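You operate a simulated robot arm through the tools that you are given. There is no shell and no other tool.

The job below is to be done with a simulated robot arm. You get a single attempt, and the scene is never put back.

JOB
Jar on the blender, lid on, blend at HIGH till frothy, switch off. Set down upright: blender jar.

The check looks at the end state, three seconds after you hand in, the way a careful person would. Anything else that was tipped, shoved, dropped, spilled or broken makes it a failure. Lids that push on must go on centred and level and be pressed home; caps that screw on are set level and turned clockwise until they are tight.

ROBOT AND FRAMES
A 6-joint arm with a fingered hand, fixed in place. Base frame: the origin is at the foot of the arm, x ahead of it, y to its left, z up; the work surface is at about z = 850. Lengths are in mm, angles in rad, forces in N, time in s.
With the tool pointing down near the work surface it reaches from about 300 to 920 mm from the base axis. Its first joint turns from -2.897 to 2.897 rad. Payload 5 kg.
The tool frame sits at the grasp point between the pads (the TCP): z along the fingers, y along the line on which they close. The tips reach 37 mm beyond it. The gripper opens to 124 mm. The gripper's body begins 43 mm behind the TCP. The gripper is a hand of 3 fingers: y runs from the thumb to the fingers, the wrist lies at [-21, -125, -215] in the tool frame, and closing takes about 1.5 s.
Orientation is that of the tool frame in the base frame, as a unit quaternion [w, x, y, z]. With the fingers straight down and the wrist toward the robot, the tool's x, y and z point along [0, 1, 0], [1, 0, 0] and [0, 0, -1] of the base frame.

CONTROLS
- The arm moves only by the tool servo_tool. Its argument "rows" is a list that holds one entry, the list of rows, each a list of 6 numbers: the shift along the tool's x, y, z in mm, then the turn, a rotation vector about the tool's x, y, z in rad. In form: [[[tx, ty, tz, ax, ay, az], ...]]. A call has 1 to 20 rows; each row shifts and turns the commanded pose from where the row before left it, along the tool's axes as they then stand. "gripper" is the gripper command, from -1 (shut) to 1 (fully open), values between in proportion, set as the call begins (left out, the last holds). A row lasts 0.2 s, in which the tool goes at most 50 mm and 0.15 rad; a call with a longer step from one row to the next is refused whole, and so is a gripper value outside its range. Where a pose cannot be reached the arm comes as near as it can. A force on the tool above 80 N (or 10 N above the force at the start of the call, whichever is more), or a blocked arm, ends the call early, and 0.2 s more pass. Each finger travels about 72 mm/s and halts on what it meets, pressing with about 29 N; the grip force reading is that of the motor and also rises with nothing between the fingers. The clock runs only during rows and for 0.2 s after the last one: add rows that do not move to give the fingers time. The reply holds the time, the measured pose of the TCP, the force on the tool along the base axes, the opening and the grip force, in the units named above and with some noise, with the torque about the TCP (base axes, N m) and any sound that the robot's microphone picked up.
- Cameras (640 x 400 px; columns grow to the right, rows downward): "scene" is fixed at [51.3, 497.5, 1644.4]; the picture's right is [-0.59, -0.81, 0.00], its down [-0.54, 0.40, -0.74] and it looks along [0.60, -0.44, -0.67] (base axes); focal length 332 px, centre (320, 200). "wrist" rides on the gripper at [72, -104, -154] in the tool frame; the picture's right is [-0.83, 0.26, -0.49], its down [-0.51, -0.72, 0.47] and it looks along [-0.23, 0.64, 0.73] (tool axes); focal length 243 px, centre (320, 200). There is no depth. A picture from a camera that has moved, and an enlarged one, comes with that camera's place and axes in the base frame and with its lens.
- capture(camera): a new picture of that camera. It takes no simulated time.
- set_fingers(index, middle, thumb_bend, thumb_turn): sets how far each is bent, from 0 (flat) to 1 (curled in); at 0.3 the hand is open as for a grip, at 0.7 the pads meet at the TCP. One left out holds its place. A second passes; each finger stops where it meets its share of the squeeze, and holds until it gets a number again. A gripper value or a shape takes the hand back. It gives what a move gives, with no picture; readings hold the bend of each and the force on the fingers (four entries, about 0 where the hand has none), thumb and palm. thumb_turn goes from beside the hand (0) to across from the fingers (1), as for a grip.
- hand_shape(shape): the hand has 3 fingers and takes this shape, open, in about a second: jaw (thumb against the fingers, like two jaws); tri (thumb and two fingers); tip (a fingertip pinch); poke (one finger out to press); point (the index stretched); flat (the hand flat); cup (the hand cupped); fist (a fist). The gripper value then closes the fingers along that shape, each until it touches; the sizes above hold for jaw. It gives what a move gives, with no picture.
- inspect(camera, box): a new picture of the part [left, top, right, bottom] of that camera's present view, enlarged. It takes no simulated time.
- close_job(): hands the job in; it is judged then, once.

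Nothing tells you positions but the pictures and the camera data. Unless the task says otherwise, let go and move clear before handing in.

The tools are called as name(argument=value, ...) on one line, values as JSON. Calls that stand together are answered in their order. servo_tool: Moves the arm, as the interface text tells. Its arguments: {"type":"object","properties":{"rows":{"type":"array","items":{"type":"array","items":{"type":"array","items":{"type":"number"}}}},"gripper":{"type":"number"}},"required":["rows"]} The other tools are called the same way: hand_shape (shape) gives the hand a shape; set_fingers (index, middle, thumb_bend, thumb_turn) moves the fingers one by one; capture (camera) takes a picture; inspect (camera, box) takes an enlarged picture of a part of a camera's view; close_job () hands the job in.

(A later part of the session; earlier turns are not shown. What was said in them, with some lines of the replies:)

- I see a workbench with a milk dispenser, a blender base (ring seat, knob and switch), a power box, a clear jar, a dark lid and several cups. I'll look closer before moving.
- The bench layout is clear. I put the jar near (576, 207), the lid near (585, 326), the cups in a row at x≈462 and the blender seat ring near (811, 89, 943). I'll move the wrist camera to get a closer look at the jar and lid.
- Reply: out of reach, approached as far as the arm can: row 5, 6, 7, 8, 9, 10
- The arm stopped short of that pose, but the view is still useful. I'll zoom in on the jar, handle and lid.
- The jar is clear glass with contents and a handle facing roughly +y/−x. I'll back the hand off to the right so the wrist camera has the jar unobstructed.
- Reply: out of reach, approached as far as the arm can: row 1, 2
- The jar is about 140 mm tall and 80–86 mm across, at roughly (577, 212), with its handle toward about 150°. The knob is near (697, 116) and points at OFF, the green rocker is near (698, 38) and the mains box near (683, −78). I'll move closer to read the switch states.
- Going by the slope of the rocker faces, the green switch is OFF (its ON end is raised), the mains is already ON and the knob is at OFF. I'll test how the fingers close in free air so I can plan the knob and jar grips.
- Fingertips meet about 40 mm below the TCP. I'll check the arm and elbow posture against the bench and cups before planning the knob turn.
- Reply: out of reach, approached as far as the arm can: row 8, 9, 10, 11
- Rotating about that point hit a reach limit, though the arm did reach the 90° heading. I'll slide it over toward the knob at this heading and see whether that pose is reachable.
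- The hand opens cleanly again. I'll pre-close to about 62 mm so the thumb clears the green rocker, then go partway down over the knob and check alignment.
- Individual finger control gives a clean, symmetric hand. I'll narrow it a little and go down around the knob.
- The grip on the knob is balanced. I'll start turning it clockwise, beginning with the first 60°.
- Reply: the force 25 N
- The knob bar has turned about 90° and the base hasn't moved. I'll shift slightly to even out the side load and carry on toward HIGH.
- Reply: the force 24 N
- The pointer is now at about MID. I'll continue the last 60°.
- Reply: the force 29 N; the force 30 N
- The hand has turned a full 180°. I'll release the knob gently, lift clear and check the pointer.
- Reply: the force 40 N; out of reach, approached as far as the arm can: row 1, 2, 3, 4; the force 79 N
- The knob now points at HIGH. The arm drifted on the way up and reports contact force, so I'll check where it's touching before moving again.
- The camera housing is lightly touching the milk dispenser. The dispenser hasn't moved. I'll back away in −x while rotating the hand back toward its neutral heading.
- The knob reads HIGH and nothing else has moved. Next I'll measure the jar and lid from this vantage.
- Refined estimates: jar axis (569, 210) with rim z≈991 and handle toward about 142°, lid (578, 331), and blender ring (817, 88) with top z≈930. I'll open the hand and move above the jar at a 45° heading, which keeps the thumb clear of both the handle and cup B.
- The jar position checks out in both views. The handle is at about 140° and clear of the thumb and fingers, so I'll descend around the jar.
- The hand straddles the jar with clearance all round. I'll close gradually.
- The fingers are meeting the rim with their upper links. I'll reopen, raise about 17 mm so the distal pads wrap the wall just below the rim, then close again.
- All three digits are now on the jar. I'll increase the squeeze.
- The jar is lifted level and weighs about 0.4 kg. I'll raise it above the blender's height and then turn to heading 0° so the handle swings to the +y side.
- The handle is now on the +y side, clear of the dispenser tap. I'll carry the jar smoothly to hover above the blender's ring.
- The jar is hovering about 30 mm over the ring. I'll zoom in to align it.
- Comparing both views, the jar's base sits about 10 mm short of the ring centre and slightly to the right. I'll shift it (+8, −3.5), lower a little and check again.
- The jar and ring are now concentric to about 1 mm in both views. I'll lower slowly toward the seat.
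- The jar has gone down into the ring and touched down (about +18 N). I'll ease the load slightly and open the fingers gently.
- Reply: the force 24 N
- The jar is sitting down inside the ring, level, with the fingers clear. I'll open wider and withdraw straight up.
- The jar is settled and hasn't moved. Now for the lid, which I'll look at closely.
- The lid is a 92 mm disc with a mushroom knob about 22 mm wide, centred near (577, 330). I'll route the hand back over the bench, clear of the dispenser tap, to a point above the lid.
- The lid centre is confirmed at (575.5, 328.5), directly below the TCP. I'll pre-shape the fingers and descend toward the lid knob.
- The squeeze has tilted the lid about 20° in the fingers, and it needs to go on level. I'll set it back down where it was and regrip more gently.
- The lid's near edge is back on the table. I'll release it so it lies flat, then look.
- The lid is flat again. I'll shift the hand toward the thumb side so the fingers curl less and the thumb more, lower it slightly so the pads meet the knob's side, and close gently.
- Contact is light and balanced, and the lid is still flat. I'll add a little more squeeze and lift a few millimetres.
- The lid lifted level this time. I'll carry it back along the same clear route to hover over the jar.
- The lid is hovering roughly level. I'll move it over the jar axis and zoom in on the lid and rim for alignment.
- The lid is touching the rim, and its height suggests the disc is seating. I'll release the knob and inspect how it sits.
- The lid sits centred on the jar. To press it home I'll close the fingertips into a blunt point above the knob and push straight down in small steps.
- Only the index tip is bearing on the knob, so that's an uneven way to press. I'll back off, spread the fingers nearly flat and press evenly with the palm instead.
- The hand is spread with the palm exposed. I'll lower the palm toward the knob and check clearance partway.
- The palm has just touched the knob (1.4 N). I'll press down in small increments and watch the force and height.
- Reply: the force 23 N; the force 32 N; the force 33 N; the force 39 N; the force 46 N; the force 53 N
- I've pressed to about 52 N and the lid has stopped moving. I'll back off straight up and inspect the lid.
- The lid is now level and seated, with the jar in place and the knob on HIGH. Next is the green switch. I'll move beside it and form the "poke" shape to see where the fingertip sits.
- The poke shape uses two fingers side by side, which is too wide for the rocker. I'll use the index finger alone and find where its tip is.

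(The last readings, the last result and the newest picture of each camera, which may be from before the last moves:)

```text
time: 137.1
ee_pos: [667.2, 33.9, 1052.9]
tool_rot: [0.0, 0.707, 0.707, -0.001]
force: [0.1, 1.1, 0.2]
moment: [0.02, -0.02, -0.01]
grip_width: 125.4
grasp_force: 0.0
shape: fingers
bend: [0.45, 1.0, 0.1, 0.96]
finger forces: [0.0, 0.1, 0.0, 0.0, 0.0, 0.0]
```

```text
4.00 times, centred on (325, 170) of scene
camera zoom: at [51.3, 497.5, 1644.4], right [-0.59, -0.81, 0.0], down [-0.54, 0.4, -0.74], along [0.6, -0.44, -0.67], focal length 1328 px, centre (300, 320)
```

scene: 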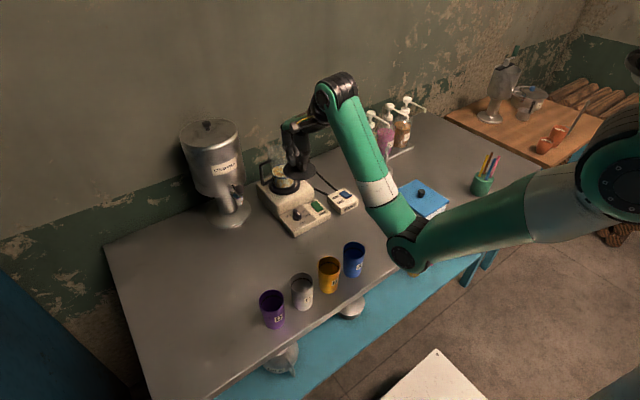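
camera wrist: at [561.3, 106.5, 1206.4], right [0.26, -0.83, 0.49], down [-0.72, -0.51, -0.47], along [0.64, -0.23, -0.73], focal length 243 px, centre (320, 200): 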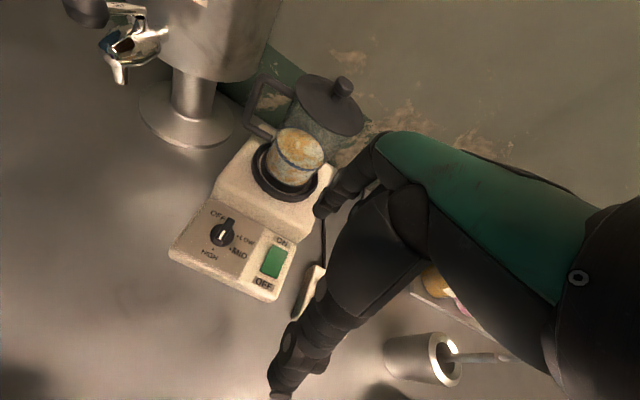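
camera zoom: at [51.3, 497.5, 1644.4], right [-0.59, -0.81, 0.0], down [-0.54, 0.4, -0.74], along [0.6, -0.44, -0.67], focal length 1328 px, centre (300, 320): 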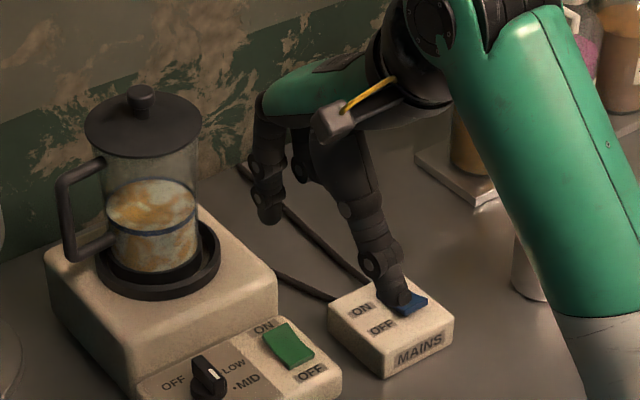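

inspect(camera="wrist", box=[220, 150, 400, 320])

inspect(camera="scene", box=[295, 150, 345, 220])

```text
2.35 times, centred on (310, 235) of wrist
camera zoom: at [561.3, 106.5, 1206.4], right [0.26, -0.83, 0.49], down [-0.72, -0.51, -0.47], along [0.64, -0.23, -0.73], focal length 571 px, centre (344, 118)
```

zoom: 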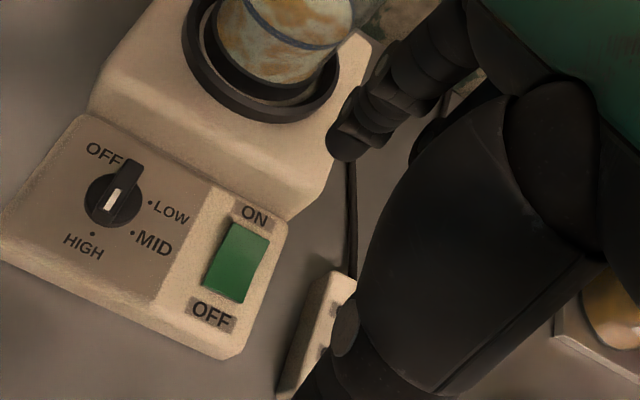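

```text
5.71 times, centred on (320, 185) of scene
camera zoom: at [51.3, 497.5, 1644.4], right [-0.59, -0.81, 0.0], down [-0.54, 0.4, -0.74], along [0.6, -0.44, -0.67], focal length 1898 px, centre (320, 286)
```

zoom: 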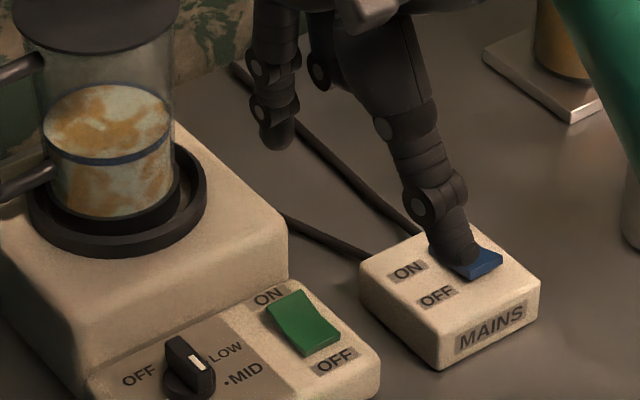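

The index tip sits about (+48, +6, −39) from the TCP. I'll come down over the ON end of the green rocker, stopping just above it to verify.

servo_tool(rows=[[[-1, -3, 20, 0, 0, 0], [0, -3, 20, 0, 0, 0], [0, 0, 20, 0, 0, 0], [0, 0, 15, 0, 0, 0], [0, 0, 10, 0, 0, 0], [0, 0, 0, 0, 0, 0]]])

inspect(camera="scene", box=[295, 175, 345, 225])

inspect(camera="wrist", box=[220, 150, 380, 310])

```text
time: 138.5
ee_pos: [660.4, 30.5, 967.4]
tool_rot: [0.0, 0.707, 0.707, 0.0]
force: [-0.1, -0.6, -0.3]
moment: [-0.03, -0.01, 0.03]
grip_width: 125.1
grasp_force: 0.0
shape: fingers
bend: [0.45, 1.0, 0.1, 0.96]
finger forces: [0.0, 0.0, 0.1, 0.0, 0.0, 0.0]
```

```text
8.00 times, centred on (320, 200) of scene
camera zoom: at [51.3, 497.5, 1644.4], right [-0.59, -0.81, 0.0], down [-0.54, 0.4, -0.74], along [0.6, -0.44, -0.67], focal length 2656 px, centre (320, 200)
```

zoom: 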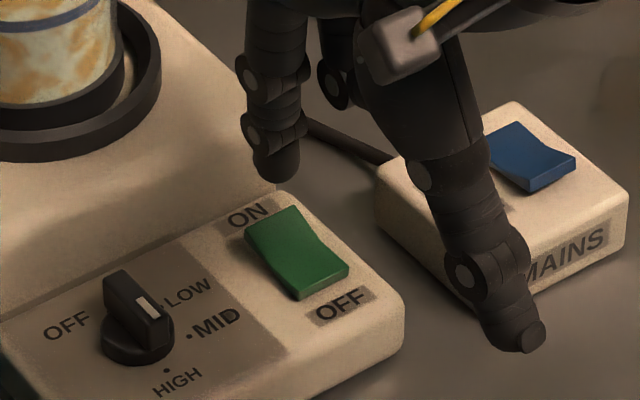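

```text
2.50 times, centred on (300, 230) of wrist
camera zoom: at [555.1, 104.1, 1121.2], right [0.26, -0.83, 0.49], down [-0.72, -0.51, -0.47], along [0.64, -0.23, -0.73], focal length 606 px, centre (370, 125)
```

zoom: 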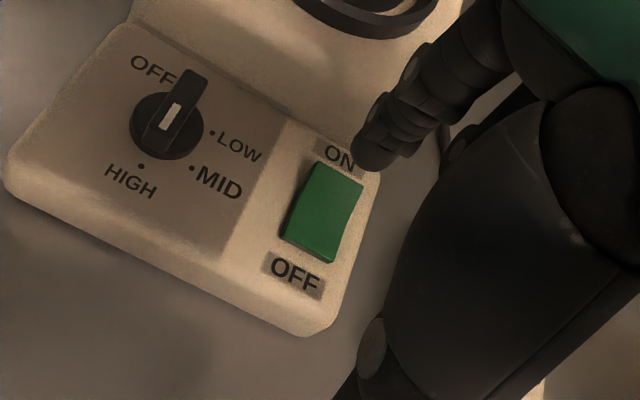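

servo_tool(rows=[[[2, -1, 6, 0, 0, 0], [0, 0, 5, 0, 0, 0], [0, 0, 4, 0, 0, 0], [0, 0, 0, 0, 0, 0]]])

inspect(camera="scene", box=[300, 180, 340, 220])

inspect(camera="wrist", box=[260, 170, 360, 270])

```text
time: 139.5
ee_pos: [660.2, 32.8, 954.3]
tool_rot: [0.0, 0.707, 0.707, 0.0]
force: [0.5, -0.3, 0.4]
moment: [-0.01, -0.01, -0.01]
grip_width: 125.4
grasp_force: 0.1
shape: fingers
bend: [0.45, 1.0, 0.1, 0.96]
finger forces: [0.0, 0.0, 0.0, 0.1, 0.0, 0.0]
```

```text
10.00 times, centred on (320, 200) of scene
camera zoom: at [51.3, 497.5, 1644.4], right [-0.59, -0.81, 0.0], down [-0.54, 0.4, -0.74], along [0.6, -0.44, -0.67], focal length 3321 px, centre (320, 200)
```

zoom: 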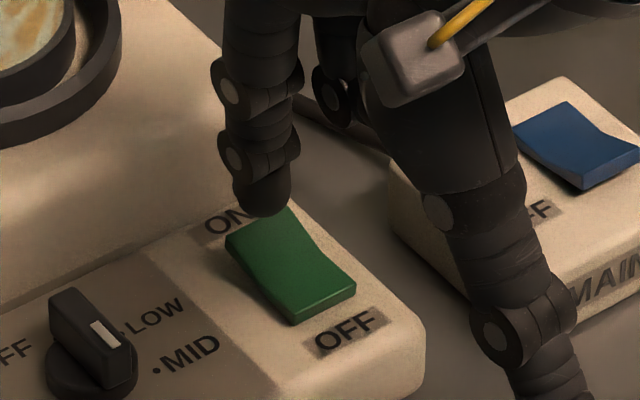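

```text
4.00 times, centred on (310, 220) of wrist
camera zoom: at [554.1, 106.5, 1106.5], right [0.26, -0.83, 0.49], down [-0.72, -0.51, -0.47], along [0.64, -0.23, -0.73], focal length 970 px, centre (360, 120)
```

zoom: 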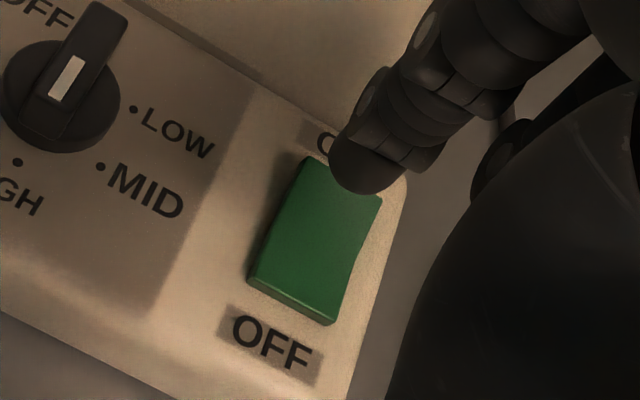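

The fingertip is lined up over the ON half of the rocker. I'll press down slowly.

servo_tool(rows=[[[2, 0, 3, 0, 0, 0], [0, 0, 3, 0, 0, 0], [0, 0, 2, 0, 0, 0], [0, 0, 2, 0, 0, 0], [0, 0, 1.5, 0, 0, 0], [0, 0, 1.5, 0, 0, 0]]])

inspect(camera="scene", box=[300, 180, 340, 220])

inspect(camera="wrist", box=[260, 170, 360, 270])

```text
time: 140.9
ee_pos: [658.7, 35.3, 940.6]
tool_rot: [0.0, 0.707, 0.707, 0.0]
force: [-0.2, 0.7, 0.1]
moment: [0.03, -0.02, 0.0]
grip_width: 125.1
grasp_force: 0.1
shape: fingers
bend: [0.45, 1.0, 0.1, 0.96]
finger forces: [0.0, 0.1, 0.0, 0.0, 0.1, 0.1]
```

```text
10.00 times, centred on (320, 200) of scene
camera zoom: at [51.3, 497.5, 1644.4], right [-0.59, -0.81, 0.0], down [-0.54, 0.4, -0.74], along [0.6, -0.44, -0.67], focal length 3321 px, centre (320, 200)
```

zoom: 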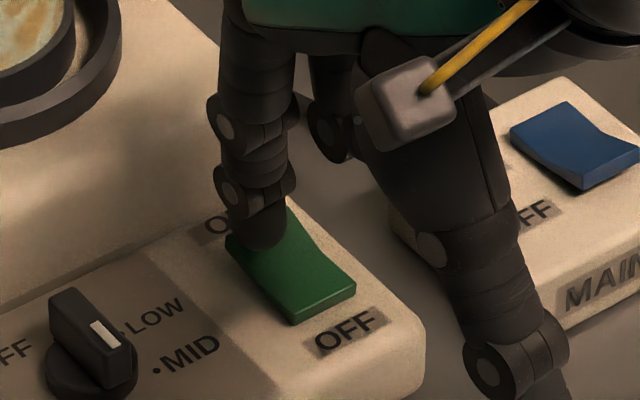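

```text
4.00 times, centred on (310, 220) of wrist
camera zoom: at [554.6, 108.1, 1092.4], right [0.26, -0.83, 0.49], down [-0.72, -0.51, -0.47], along [0.64, -0.23, -0.73], focal length 970 px, centre (360, 120)
```

zoom: 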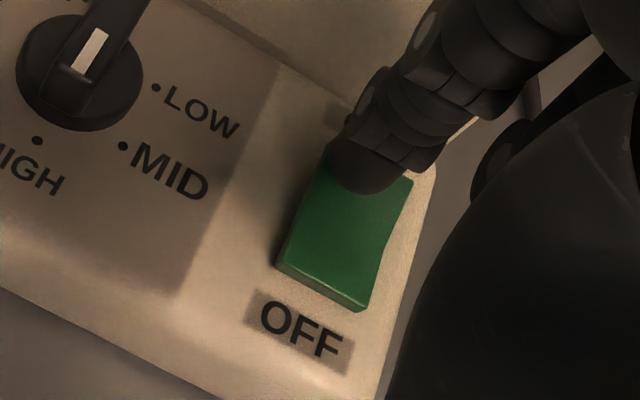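

servo_tool(rows=[[[0, 0, 1.5, 0, 0, 0], [0, 0, 1.5, 0, 0, 0], [0, 0, 1.5, 0, 0, 0], [0, 0, 1.5, 0, 0, 0]]])

inspect(camera="scene", box=[300, 180, 340, 220])

```text
time: 141.9
ee_pos: [659.8, 33.8, 933.2]
tool_rot: [0.0, 0.707, 0.707, 0.0]
force: [0.5, 0.6, 1.3]
moment: [-0.02, -0.01, -0.02]
grip_width: 126.0
grasp_force: 0.2
shape: fingers
bend: [0.45, 1.0, 0.1, 0.96]
finger forces: [0.5, 0.0, 0.0, 0.1, 0.0, 0.0]
```

```text
10.00 times, centred on (320, 200) of scene
camera zoom: at [51.3, 497.5, 1644.4], right [-0.59, -0.81, 0.0], down [-0.54, 0.4, -0.74], along [0.6, -0.44, -0.67], focal length 3321 px, centre (320, 200)
```

zoom: 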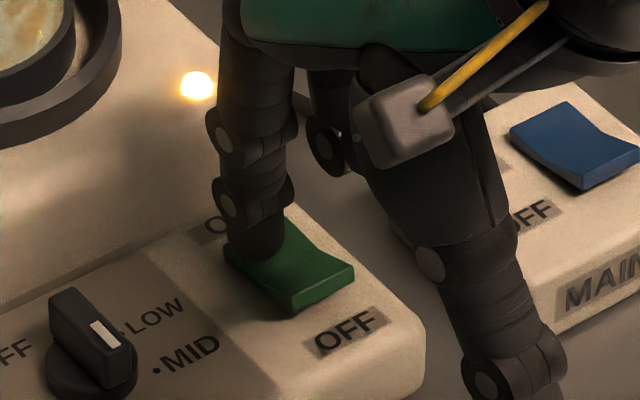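

The indicator lamp lit as the rocker flipped to ON. I'll lift the finger slightly and watch the jar and listen for sound.

servo_tool(rows=[[[0, 0, -5, 0, 0, 0], [0, 0, -5, 0, 0, 0], [0, 0, -5, 0, 0, 0]]])

inspect(camera="scene", box=[250, 120, 340, 220])

inspect(camera="scene", box=[260, 150, 310, 190])

```text
time: 142.7
ee_pos: [660.3, 35.0, 948.6]
tool_rot: [-0.001, 0.707, 0.707, 0.0]
force: [-0.3, 0.5, 0.2]
moment: [-0.02, 0.0, 0.03]
grip_width: 125.8
grasp_force: 0.1
shape: fingers
bend: [0.45, 1.0, 0.1, 0.96]
finger forces: [0.0, 0.1, 0.0, 0.0, 0.0, 0.1]
```

```text
4.00 times, centred on (295, 170) of scene
camera zoom: at [51.3, 497.5, 1644.4], right [-0.59, -0.81, 0.0], down [-0.54, 0.4, -0.74], along [0.6, -0.44, -0.67], focal length 1328 px, centre (420, 320)
```

zoom: 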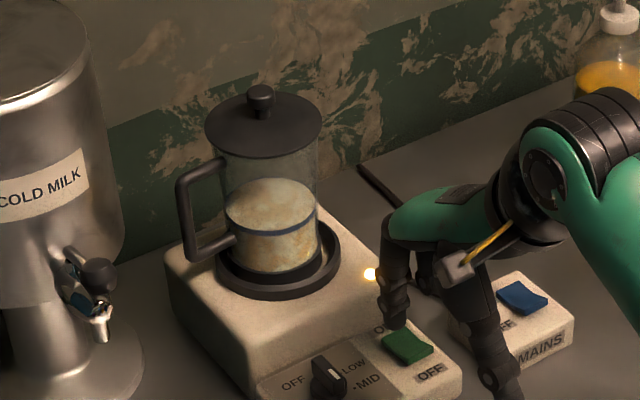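

```text
10.00 times, centred on (285, 170) of scene
camera zoom: at [51.3, 497.5, 1644.4], right [-0.59, -0.81, 0.0], down [-0.54, 0.4, -0.74], along [0.6, -0.44, -0.67], focal length 3321 px, centre (670, 500)
```

zoom: 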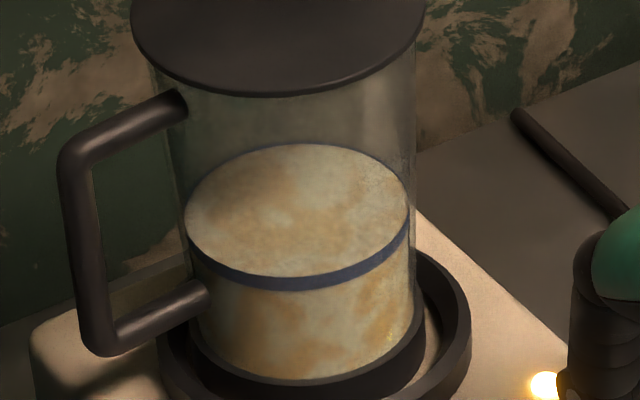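

It's blending, and the contents are turning uniform. While it runs I'll position the finger over the OFF end and keep watching.

servo_tool(rows=[[[0, -9, 0, 0, 0, 0], [0, -9, 0, 0, 0, 0], [0, -8, 0, 0, 0, 0], [0, 0, 0, 0, 0, 0], [0, 0, 0, 0, 0, 0]]])

inspect(camera="scene", box=[260, 150, 310, 190])

inspect(camera="scene", box=[300, 180, 340, 220])

```text
time: 143.9
ee_pos: [633.2, 35.8, 948.5]
tool_rot: [0.0, 0.707, 0.708, 0.0]
force: [0.7, -0.3, 0.4]
moment: [-0.01, 0.01, 0.0]
grip_width: 125.7
grasp_force: 0.1
shape: fingers
bend: [0.45, 1.0, 0.1, 0.96]
finger forces: [0.0, 0.0, 0.1, 0.0, 0.0, 0.0]
```

```text
10.00 times, centred on (285, 170) of scene
camera zoom: at [51.3, 497.5, 1644.4], right [-0.59, -0.81, 0.0], down [-0.54, 0.4, -0.74], along [0.6, -0.44, -0.67], focal length 3321 px, centre (670, 500)
```

zoom: 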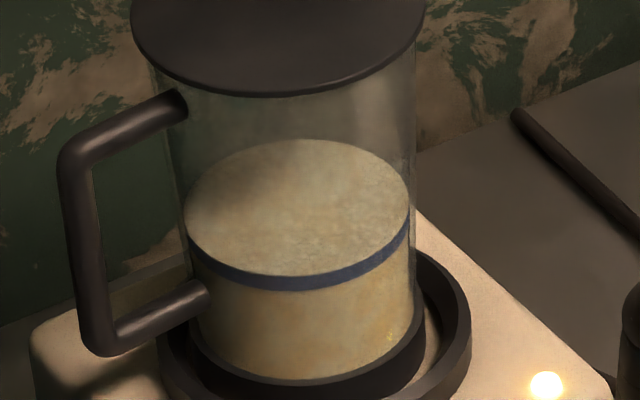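

```text
10.00 times, centred on (320, 200) of scene
camera zoom: at [51.3, 497.5, 1644.4], right [-0.59, -0.81, 0.0], down [-0.54, 0.4, -0.74], along [0.6, -0.44, -0.67], focal length 3321 px, centre (320, 200)
```

zoom: 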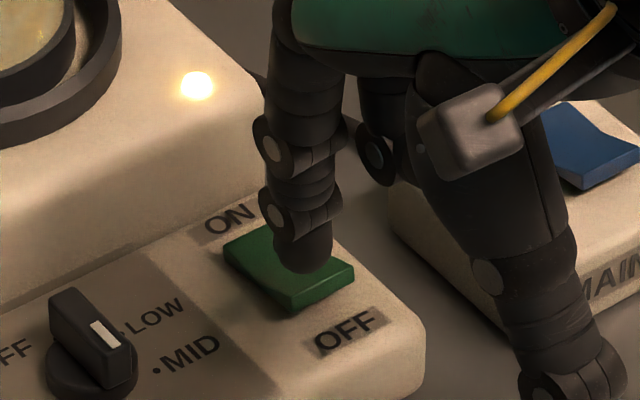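

servo_tool(rows=[[[0, 0, 0, 0, 0, 0], [0, 0, 0, 0, 0, 0], [0, 0, 0, 0, 0, 0], [0, 0, 0, 0, 0, 0], [0, 0, 0, 0, 0, 0]]])

inspect(camera="scene", box=[260, 150, 310, 190])

```text
time: 145.1
ee_pos: [632.6, 35.4, 949.1]
tool_rot: [0.0, 0.707, 0.707, 0.001]
force: [-0.1, 0.2, -0.5]
moment: [-0.01, 0.03, -0.02]
grip_width: 125.4
grasp_force: 0.0
shape: fingers
bend: [0.45, 1.0, 0.1, 0.96]
finger forces: [0.1, 0.0, 0.1, 0.0, 0.0, 0.0]
```

```text
10.00 times, centred on (285, 170) of scene
camera zoom: at [51.3, 497.5, 1644.4], right [-0.59, -0.81, 0.0], down [-0.54, 0.4, -0.74], along [0.6, -0.44, -0.67], focal length 3321 px, centre (670, 500)
```

zoom: 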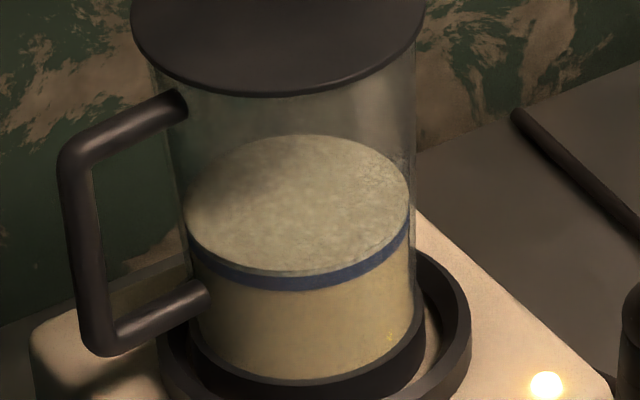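

servo_tool(rows=[[[0, 0, 0, 0, 0, 0], [0, 0, 0, 0, 0, 0], [0, 0, 0, 0, 0, 0], [0, 0, 0, 0, 0, 0]]])

inspect(camera="scene", box=[260, 150, 310, 190])

```text
time: 146.1
ee_pos: [633.5, 35.9, 949.0]
tool_rot: [0.0, 0.707, 0.708, 0.0]
force: [0.2, 0.3, 0.9]
moment: [-0.01, 0.01, 0.01]
grip_width: 125.7
grasp_force: 0.0
shape: fingers
bend: [0.45, 1.0, 0.1, 0.96]
finger forces: [0.1, 0.0, 0.1, 0.0, 0.0, 0.1]
```

```text
10.00 times, centred on (285, 170) of scene
camera zoom: at [51.3, 497.5, 1644.4], right [-0.59, -0.81, 0.0], down [-0.54, 0.4, -0.74], along [0.6, -0.44, -0.67], focal length 3321 px, centre (670, 500)
```

zoom: 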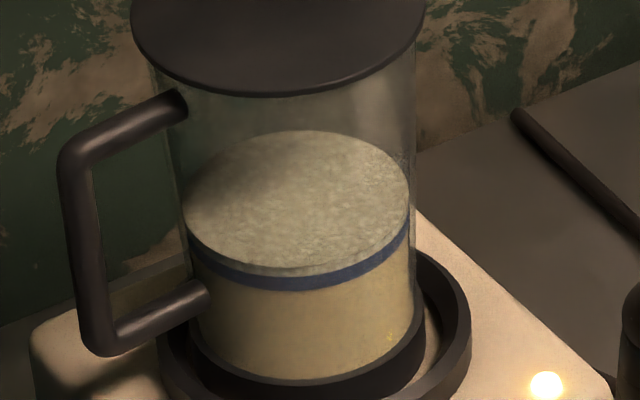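

servo_tool(rows=[[[0, 0, 0, 0, 0, 0], [0, 0, 0, 0, 0, 0], [0, 0, 0, 0, 0, 0], [0, 0, 0, 0, 0, 0]]])

inspect(camera="scene", box=[260, 150, 310, 190])

```text
time: 147.1
ee_pos: [632.6, 35.4, 949.3]
tool_rot: [0.0, 0.707, 0.707, 0.0]
force: [0.3, 0.5, 0.0]
moment: [0.02, 0.03, 0.03]
grip_width: 125.6
grasp_force: 0.0
shape: fingers
bend: [0.45, 1.0, 0.1, 0.96]
finger forces: [0.0, 0.0, 0.0, 0.0, 0.0, 0.0]
```

```text
10.00 times, centred on (285, 170) of scene
camera zoom: at [51.3, 497.5, 1644.4], right [-0.59, -0.81, 0.0], down [-0.54, 0.4, -0.74], along [0.6, -0.44, -0.67], focal length 3321 px, centre (670, 500)
```

zoom: 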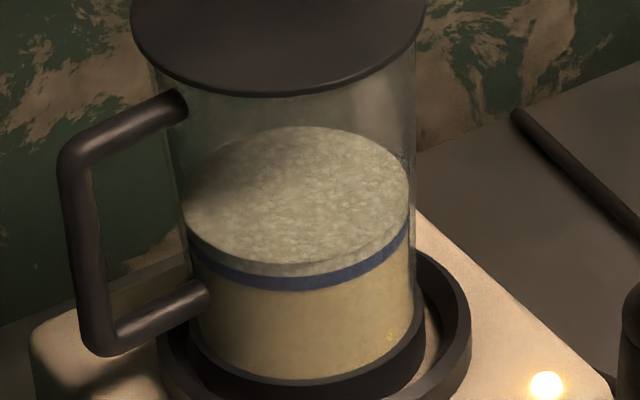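

servo_tool(rows=[[[0, 0, 0, 0, 0, 0], [0, 0, 0, 0, 0, 0], [0, 0, 0, 0, 0, 0], [0, 0, 0, 0, 0, 0], [0, 0, 0, 0, 0, 0], [0, 0, 0, 0, 0, 0], [0, 0, 0, 0, 0, 0]]])

inspect(camera="scene", box=[260, 150, 310, 190])

```text
time: 148.7
ee_pos: [633.3, 35.2, 949.0]
tool_rot: [-0.001, 0.707, 0.707, 0.001]
force: [-1.0, -0.6, -0.6]
moment: [0.0, 0.04, -0.01]
grip_width: 125.5
grasp_force: 0.1
shape: fingers
bend: [0.45, 1.0, 0.1, 0.96]
finger forces: [0.0, 0.0, 0.0, 0.0, 0.1, 0.0]
```

```text
10.00 times, centred on (285, 170) of scene
camera zoom: at [51.3, 497.5, 1644.4], right [-0.59, -0.81, 0.0], down [-0.54, 0.4, -0.74], along [0.6, -0.44, -0.67], focal length 3321 px, centre (670, 500)
```

zoom: 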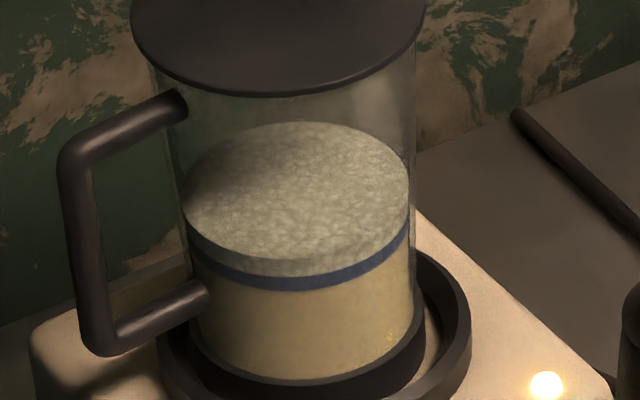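

servo_tool(rows=[[[0, 0, 0, 0, 0, 0], [0, 0, 0, 0, 0, 0], [0, 0, 0, 0, 0, 0], [0, 0, 0, 0, 0, 0], [0, 0, 0, 0, 0, 0], [0, 0, 0, 0, 0, 0], [0, 0, 0, 0, 0, 0]]])

inspect(camera="scene", box=[260, 150, 310, 190])

```text
time: 150.3
ee_pos: [632.0, 35.7, 948.4]
tool_rot: [0.001, 0.707, 0.707, 0.0]
force: [0.0, 0.5, 0.4]
moment: [0.04, -0.02, 0.0]
grip_width: 125.6
grasp_force: 0.0
shape: fingers
bend: [0.45, 1.0, 0.1, 0.96]
finger forces: [0.0, 0.1, 0.1, 0.1, 0.0, 0.1]
```

```text
10.00 times, centred on (285, 170) of scene
camera zoom: at [51.3, 497.5, 1644.4], right [-0.59, -0.81, 0.0], down [-0.54, 0.4, -0.74], along [0.6, -0.44, -0.67], focal length 3321 px, centre (670, 500)
```

zoom: 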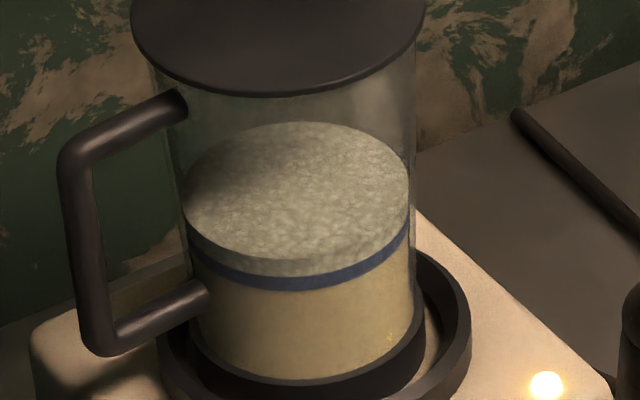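

The froth layer has stopped growing, so it's fully frothy. Now I'll press the OFF end, checking alignment first.

inspect(camera="wrist", box=[260, 170, 360, 270])

servo_tool(rows=[[[0, -2, 3, 0, 0, 0], [0, 0, 3, 0, 0, 0], [0, 0, 2, 0, 0, 0], [0, 0, 0, 0, 0, 0]]])

inspect(camera="scene", box=[300, 180, 340, 220])

inspect(camera="wrist", box=[260, 170, 360, 270])

```text
4.00 times, centred on (310, 220) of wrist
camera zoom: at [528.0, 108.8, 1102.2], right [0.26, -0.83, 0.49], down [-0.72, -0.51, -0.47], along [0.64, -0.23, -0.73], focal length 970 px, centre (360, 120)
```

zoom: 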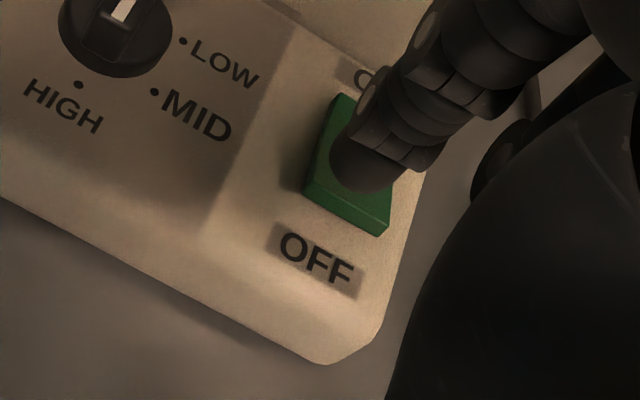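

```text
time: 151.3
ee_pos: [631.1, 36.2, 941.3]
tool_rot: [0.0, 0.707, 0.707, 0.0]
force: [0.2, 0.2, 0.1]
moment: [-0.02, 0.0, -0.03]
grip_width: 125.6
grasp_force: 0.0
shape: fingers
bend: [0.45, 1.0, 0.1, 0.96]
finger forces: [0.1, 0.0, 0.0, 0.0, 0.1, 0.0]
```

```text
10.00 times, centred on (320, 200) of scene
camera zoom: at [51.3, 497.5, 1644.4], right [-0.59, -0.81, 0.0], down [-0.54, 0.4, -0.74], along [0.6, -0.44, -0.67], focal length 3321 px, centre (320, 200)
```

zoom: 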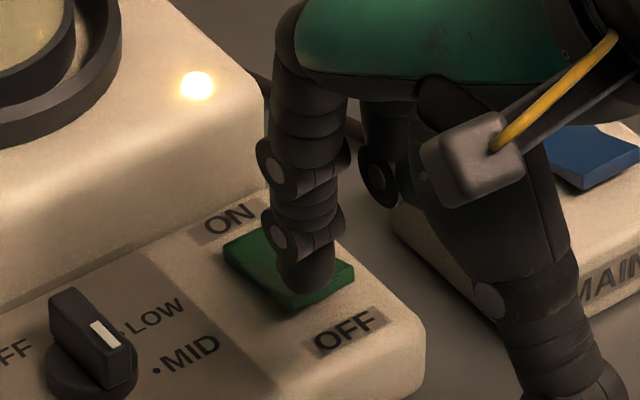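

```text
4.00 times, centred on (310, 220) of wrist
camera zoom: at [526.5, 108.8, 1094.2], right [0.26, -0.83, 0.49], down [-0.72, -0.51, -0.47], along [0.64, -0.23, -0.73], focal length 970 px, centre (360, 120)
```

zoom: 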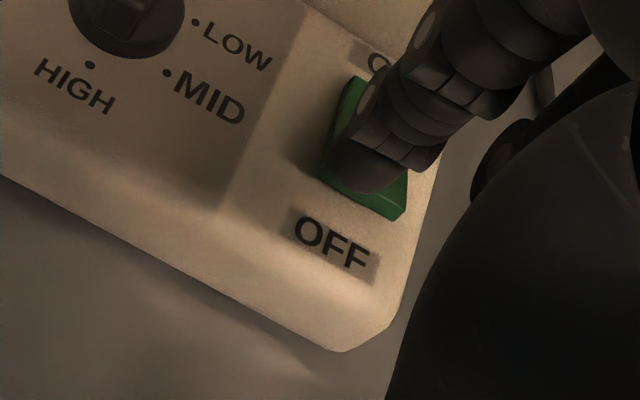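

servo_tool(rows=[[[0, 0, 1.5, 0, 0, 0], [0, 0, 1.5, 0, 0, 0], [0, 0, 1.5, 0, 0, 0], [0, 0, 1.5, 0, 0, 0], [0, 0, 1.5, 0, 0, 0]]])

inspect(camera="scene", box=[300, 180, 340, 220])

```text
time: 152.5
ee_pos: [631.2, 35.6, 933.2]
tool_rot: [-0.001, 0.707, 0.707, 0.0]
force: [0.2, -0.4, 0.4]
moment: [0.01, -0.01, 0.01]
grip_width: 125.2
grasp_force: 0.0
shape: fingers
bend: [0.45, 1.0, 0.1, 0.96]
finger forces: [0.0, 0.1, 0.0, 0.0, 0.0, 0.0]
```

```text
10.00 times, centred on (320, 200) of scene
camera zoom: at [51.3, 497.5, 1644.4], right [-0.59, -0.81, 0.0], down [-0.54, 0.4, -0.74], along [0.6, -0.44, -0.67], focal length 3321 px, centre (320, 200)
```

zoom: 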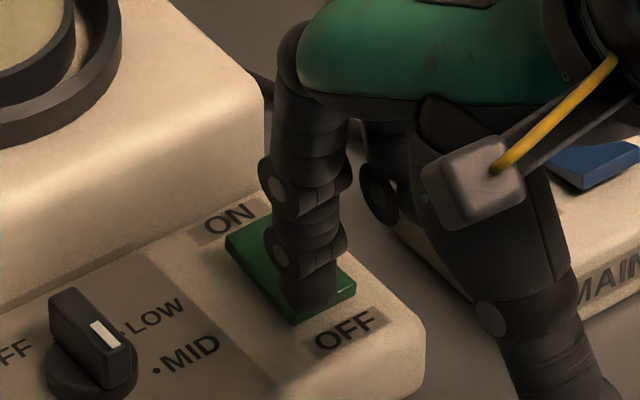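

The lamp has gone out, so the blender is off. I'll lift away and verify.

servo_tool(rows=[[[0, 0, -6, 0, 0, 0], [0, 0, -15, 0, 0, 0], [0, -5, -20, 0, 0, 0], [0, -5, -25, 0, 0, 0], [0, 0, -20, 0, 0, 0]]])

inspect(camera="scene", box=[300, 185, 340, 220])

inspect(camera="scene", box=[240, 120, 340, 220])

capture(camera="scene")

```text
time: 153.7
ee_pos: [621.0, 35.6, 1018.3]
tool_rot: [0.0, 0.707, 0.707, 0.0]
force: [0.0, -0.5, 0.1]
moment: [0.0, -0.01, 0.02]
grip_width: 125.4
grasp_force: 0.1
shape: fingers
bend: [0.45, 1.0, 0.1, 0.96]
finger forces: [0.0, 0.0, 0.0, 0.0, 0.0, 0.0]
```

```text
11.43 times, centred on (320, 202) of scene
camera zoom: at [51.3, 497.5, 1644.4], right [-0.59, -0.81, 0.0], down [-0.54, 0.4, -0.74], along [0.6, -0.44, -0.67], focal length 3795 px, centre (320, 171)
```

zoom: 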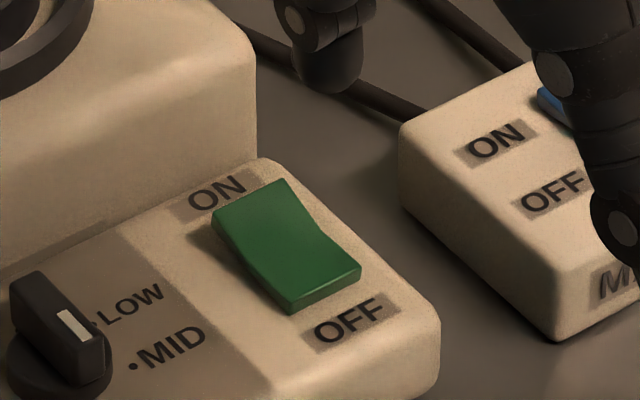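

```text
4.00 times, centred on (290, 170) of scene
camera zoom: at [51.3, 497.5, 1644.4], right [-0.59, -0.81, 0.0], down [-0.54, 0.4, -0.74], along [0.6, -0.44, -0.67], focal length 1328 px, centre (440, 320)
```

zoom: 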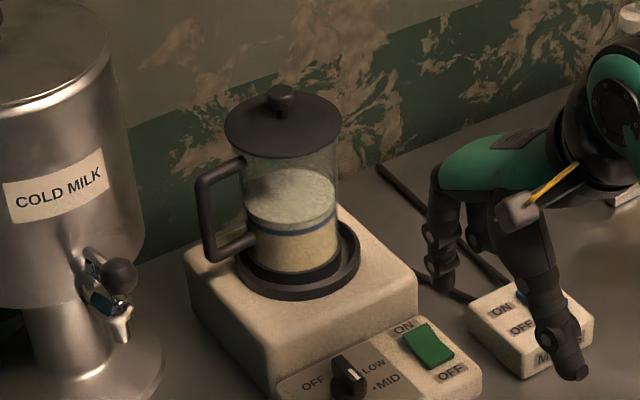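

```text
taken
```

scene: 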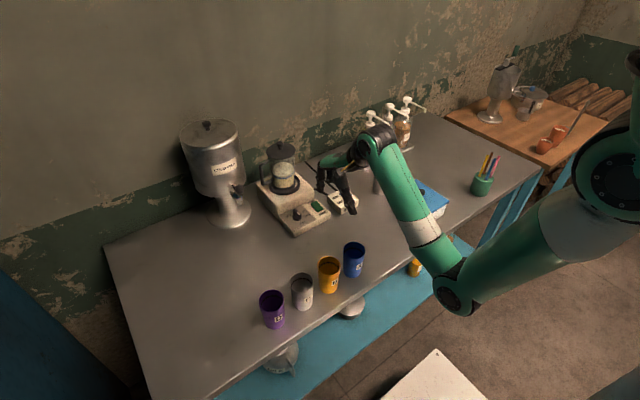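

The switch is OFF, the lamp is out, the milk is frothy, and the cups and other items are where they were. I'll check the lid's seating from the wrist camera as well.

capture(camera="wrist")

inspect(camera="wrist", box=[240, 20, 380, 180])

inspect(camera="scene", box=[262, 132, 302, 168])

```text
taken
camera wrist: at [515.6, 108.8, 1171.7], right [0.26, -0.83, 0.49], down [-0.72, -0.51, -0.47], along [0.64, -0.23, -0.73], focal length 243 px, centre (320, 200)
```

wrist: 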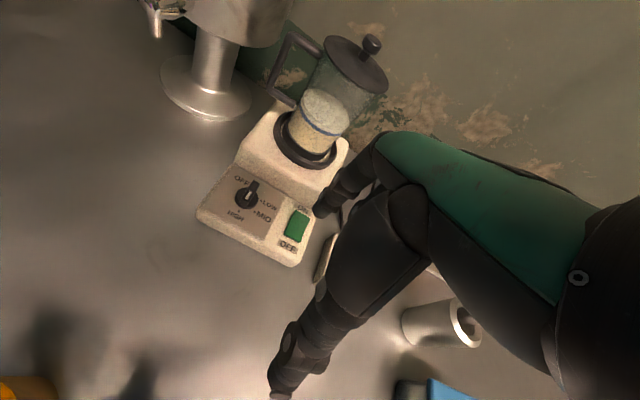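

```text
2.50 times, centred on (310, 100) of wrist
camera zoom: at [515.6, 108.8, 1171.7], right [0.26, -0.83, 0.49], down [-0.72, -0.51, -0.47], along [0.64, -0.23, -0.73], focal length 606 px, centre (345, 450)
```

zoom: 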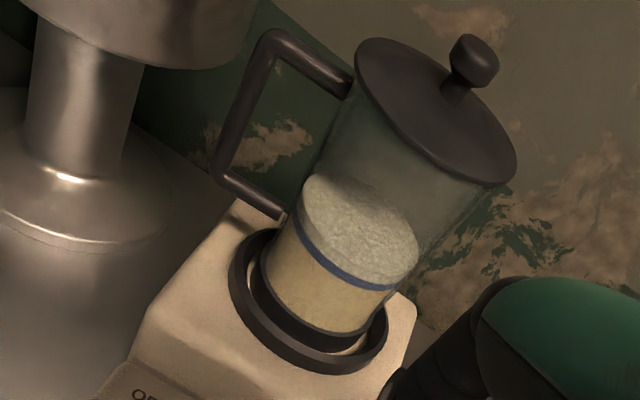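

```text
11.11 times, centred on (282, 150) of scene
camera zoom: at [51.3, 497.5, 1644.4], right [-0.59, -0.81, 0.0], down [-0.54, 0.4, -0.74], along [0.6, -0.44, -0.67], focal length 3690 px, centre (742, 756)
```

zoom: 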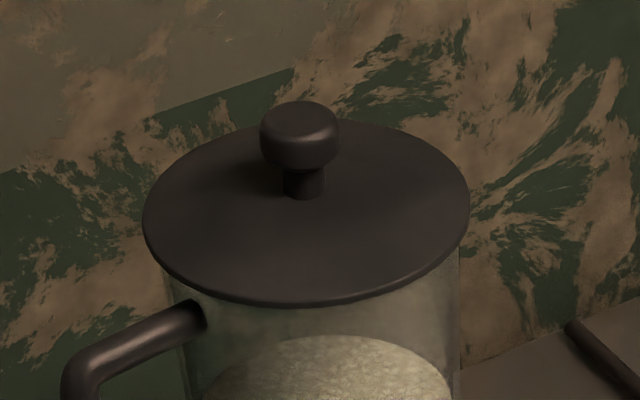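

inspect(camera="wrist", box=[310, 25, 400, 115])

inspect(camera="wrist", box=[270, 110, 350, 180])

```text
4.44 times, centred on (355, 70) of wrist
camera zoom: at [515.6, 108.8, 1171.7], right [0.26, -0.83, 0.49], down [-0.72, -0.51, -0.47], along [0.64, -0.23, -0.73], focal length 1078 px, centre (164, 778)
```

zoom: 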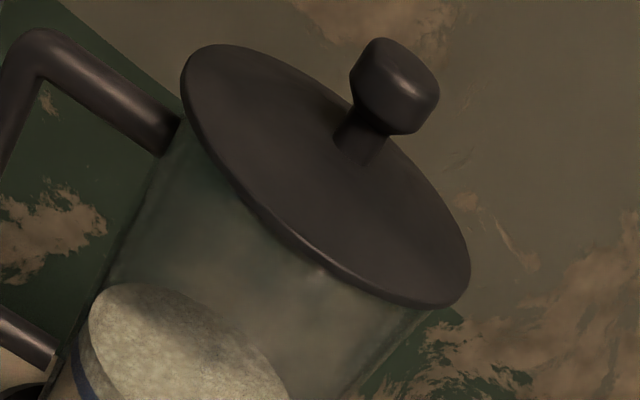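

```text
5.71 times, centred on (310, 145) of wrist
camera zoom: at [515.6, 108.8, 1171.7], right [0.26, -0.83, 0.49], down [-0.72, -0.51, -0.47], along [0.64, -0.23, -0.73], focal length 1386 px, centre (377, 514)
```

zoom: 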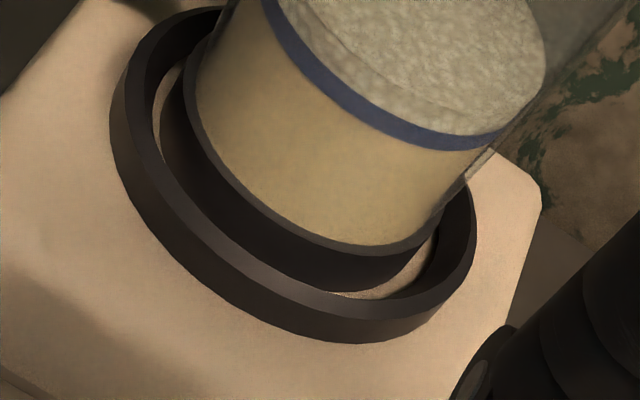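

The lid is level, centred and sits flush with no gap. The jar stands inside the ring with a clear froth layer, and the switch is OFF. I'll move the hand well clear and do a final check.

servo_tool(rows=[[[-9, 5, -20, 0, 0, 0], [-9, 5, -20, 0, 0, 0], [-9, 5, -20, 0, 0, 0], [-9, 4, -20, 0, 0, 0], [0, 0, 0, 0, 0, 0]]])

capture(camera="scene")

inspect(camera="scene", box=[170, 110, 400, 330])

```text
time: 154.9
ee_pos: [640.2, -2.8, 1099.6]
tool_rot: [0.0, 0.707, 0.707, 0.0]
force: [-0.9, -0.2, 0.1]
moment: [0.02, 0.0, -0.03]
grip_width: 125.2
grasp_force: 0.0
shape: fingers
bend: [0.45, 1.0, 0.1, 0.96]
finger forces: [0.1, 0.1, 0.1, 0.0, 0.0, 0.1]
```

```text
taken
```

scene: 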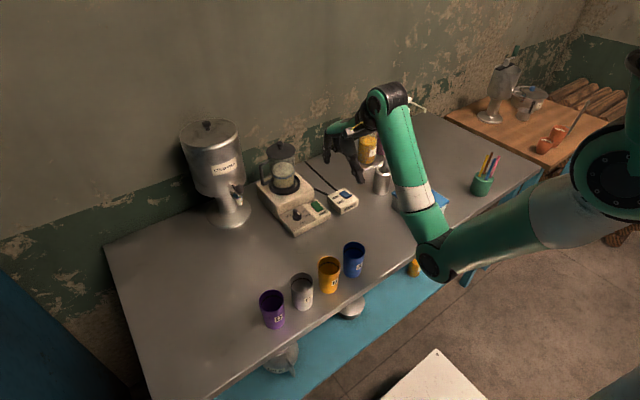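

```text
1.82 times, centred on (285, 220) of scene
camera zoom: at [51.3, 497.5, 1644.4], right [-0.59, -0.81, 0.0], down [-0.54, 0.4, -0.74], along [0.6, -0.44, -0.67], focal length 604 px, centre (384, 164)
```

zoom: 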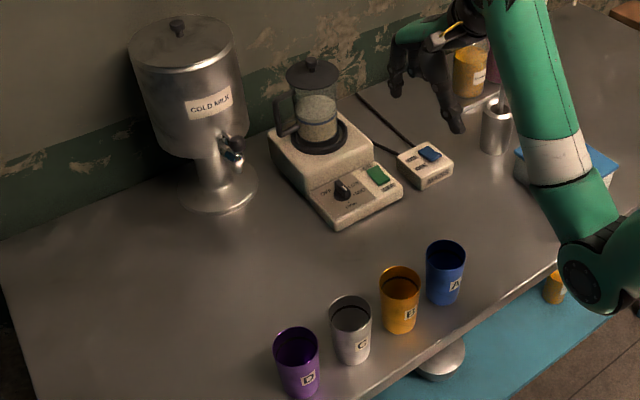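

The jar is upright on the blender with the lid pressed on, the contents are frothy and the switch is OFF. The hand is clear and nothing else has been disturbed, so I'm handing in.

close_job()

```text
The job is handed in.
```

The job is done and handed in. The jar is upright on the blender with its lid on, the contents are frothy, and the blender is switched off.

- **Jar:** it stands inside the seat ring, about 2 mm off centre but level, with the handle turned toward the dispenser side.
- **Lid:** my first grip tilted it, so I set it back on the table and picked it up again. It went on centred and level. I pressed it down with the palm to about 52 N, and it stopped moving at around 39 N.
- **Blending:** I ran it at HIGH for about 10 seconds, until the froth layer stopped growing. I then pressed the green switch to OFF and the lamp went out.
- **Left as is:** the speed knob still points to HIGH, and the mains is still ON as I found it.
- **Contact with the dispenser:** while lifting off the knob, the wrist camera housing pressed against the milk dispenser with about 76 N. It did not move in the camera view, and nothing else on the bench looks disturbed.
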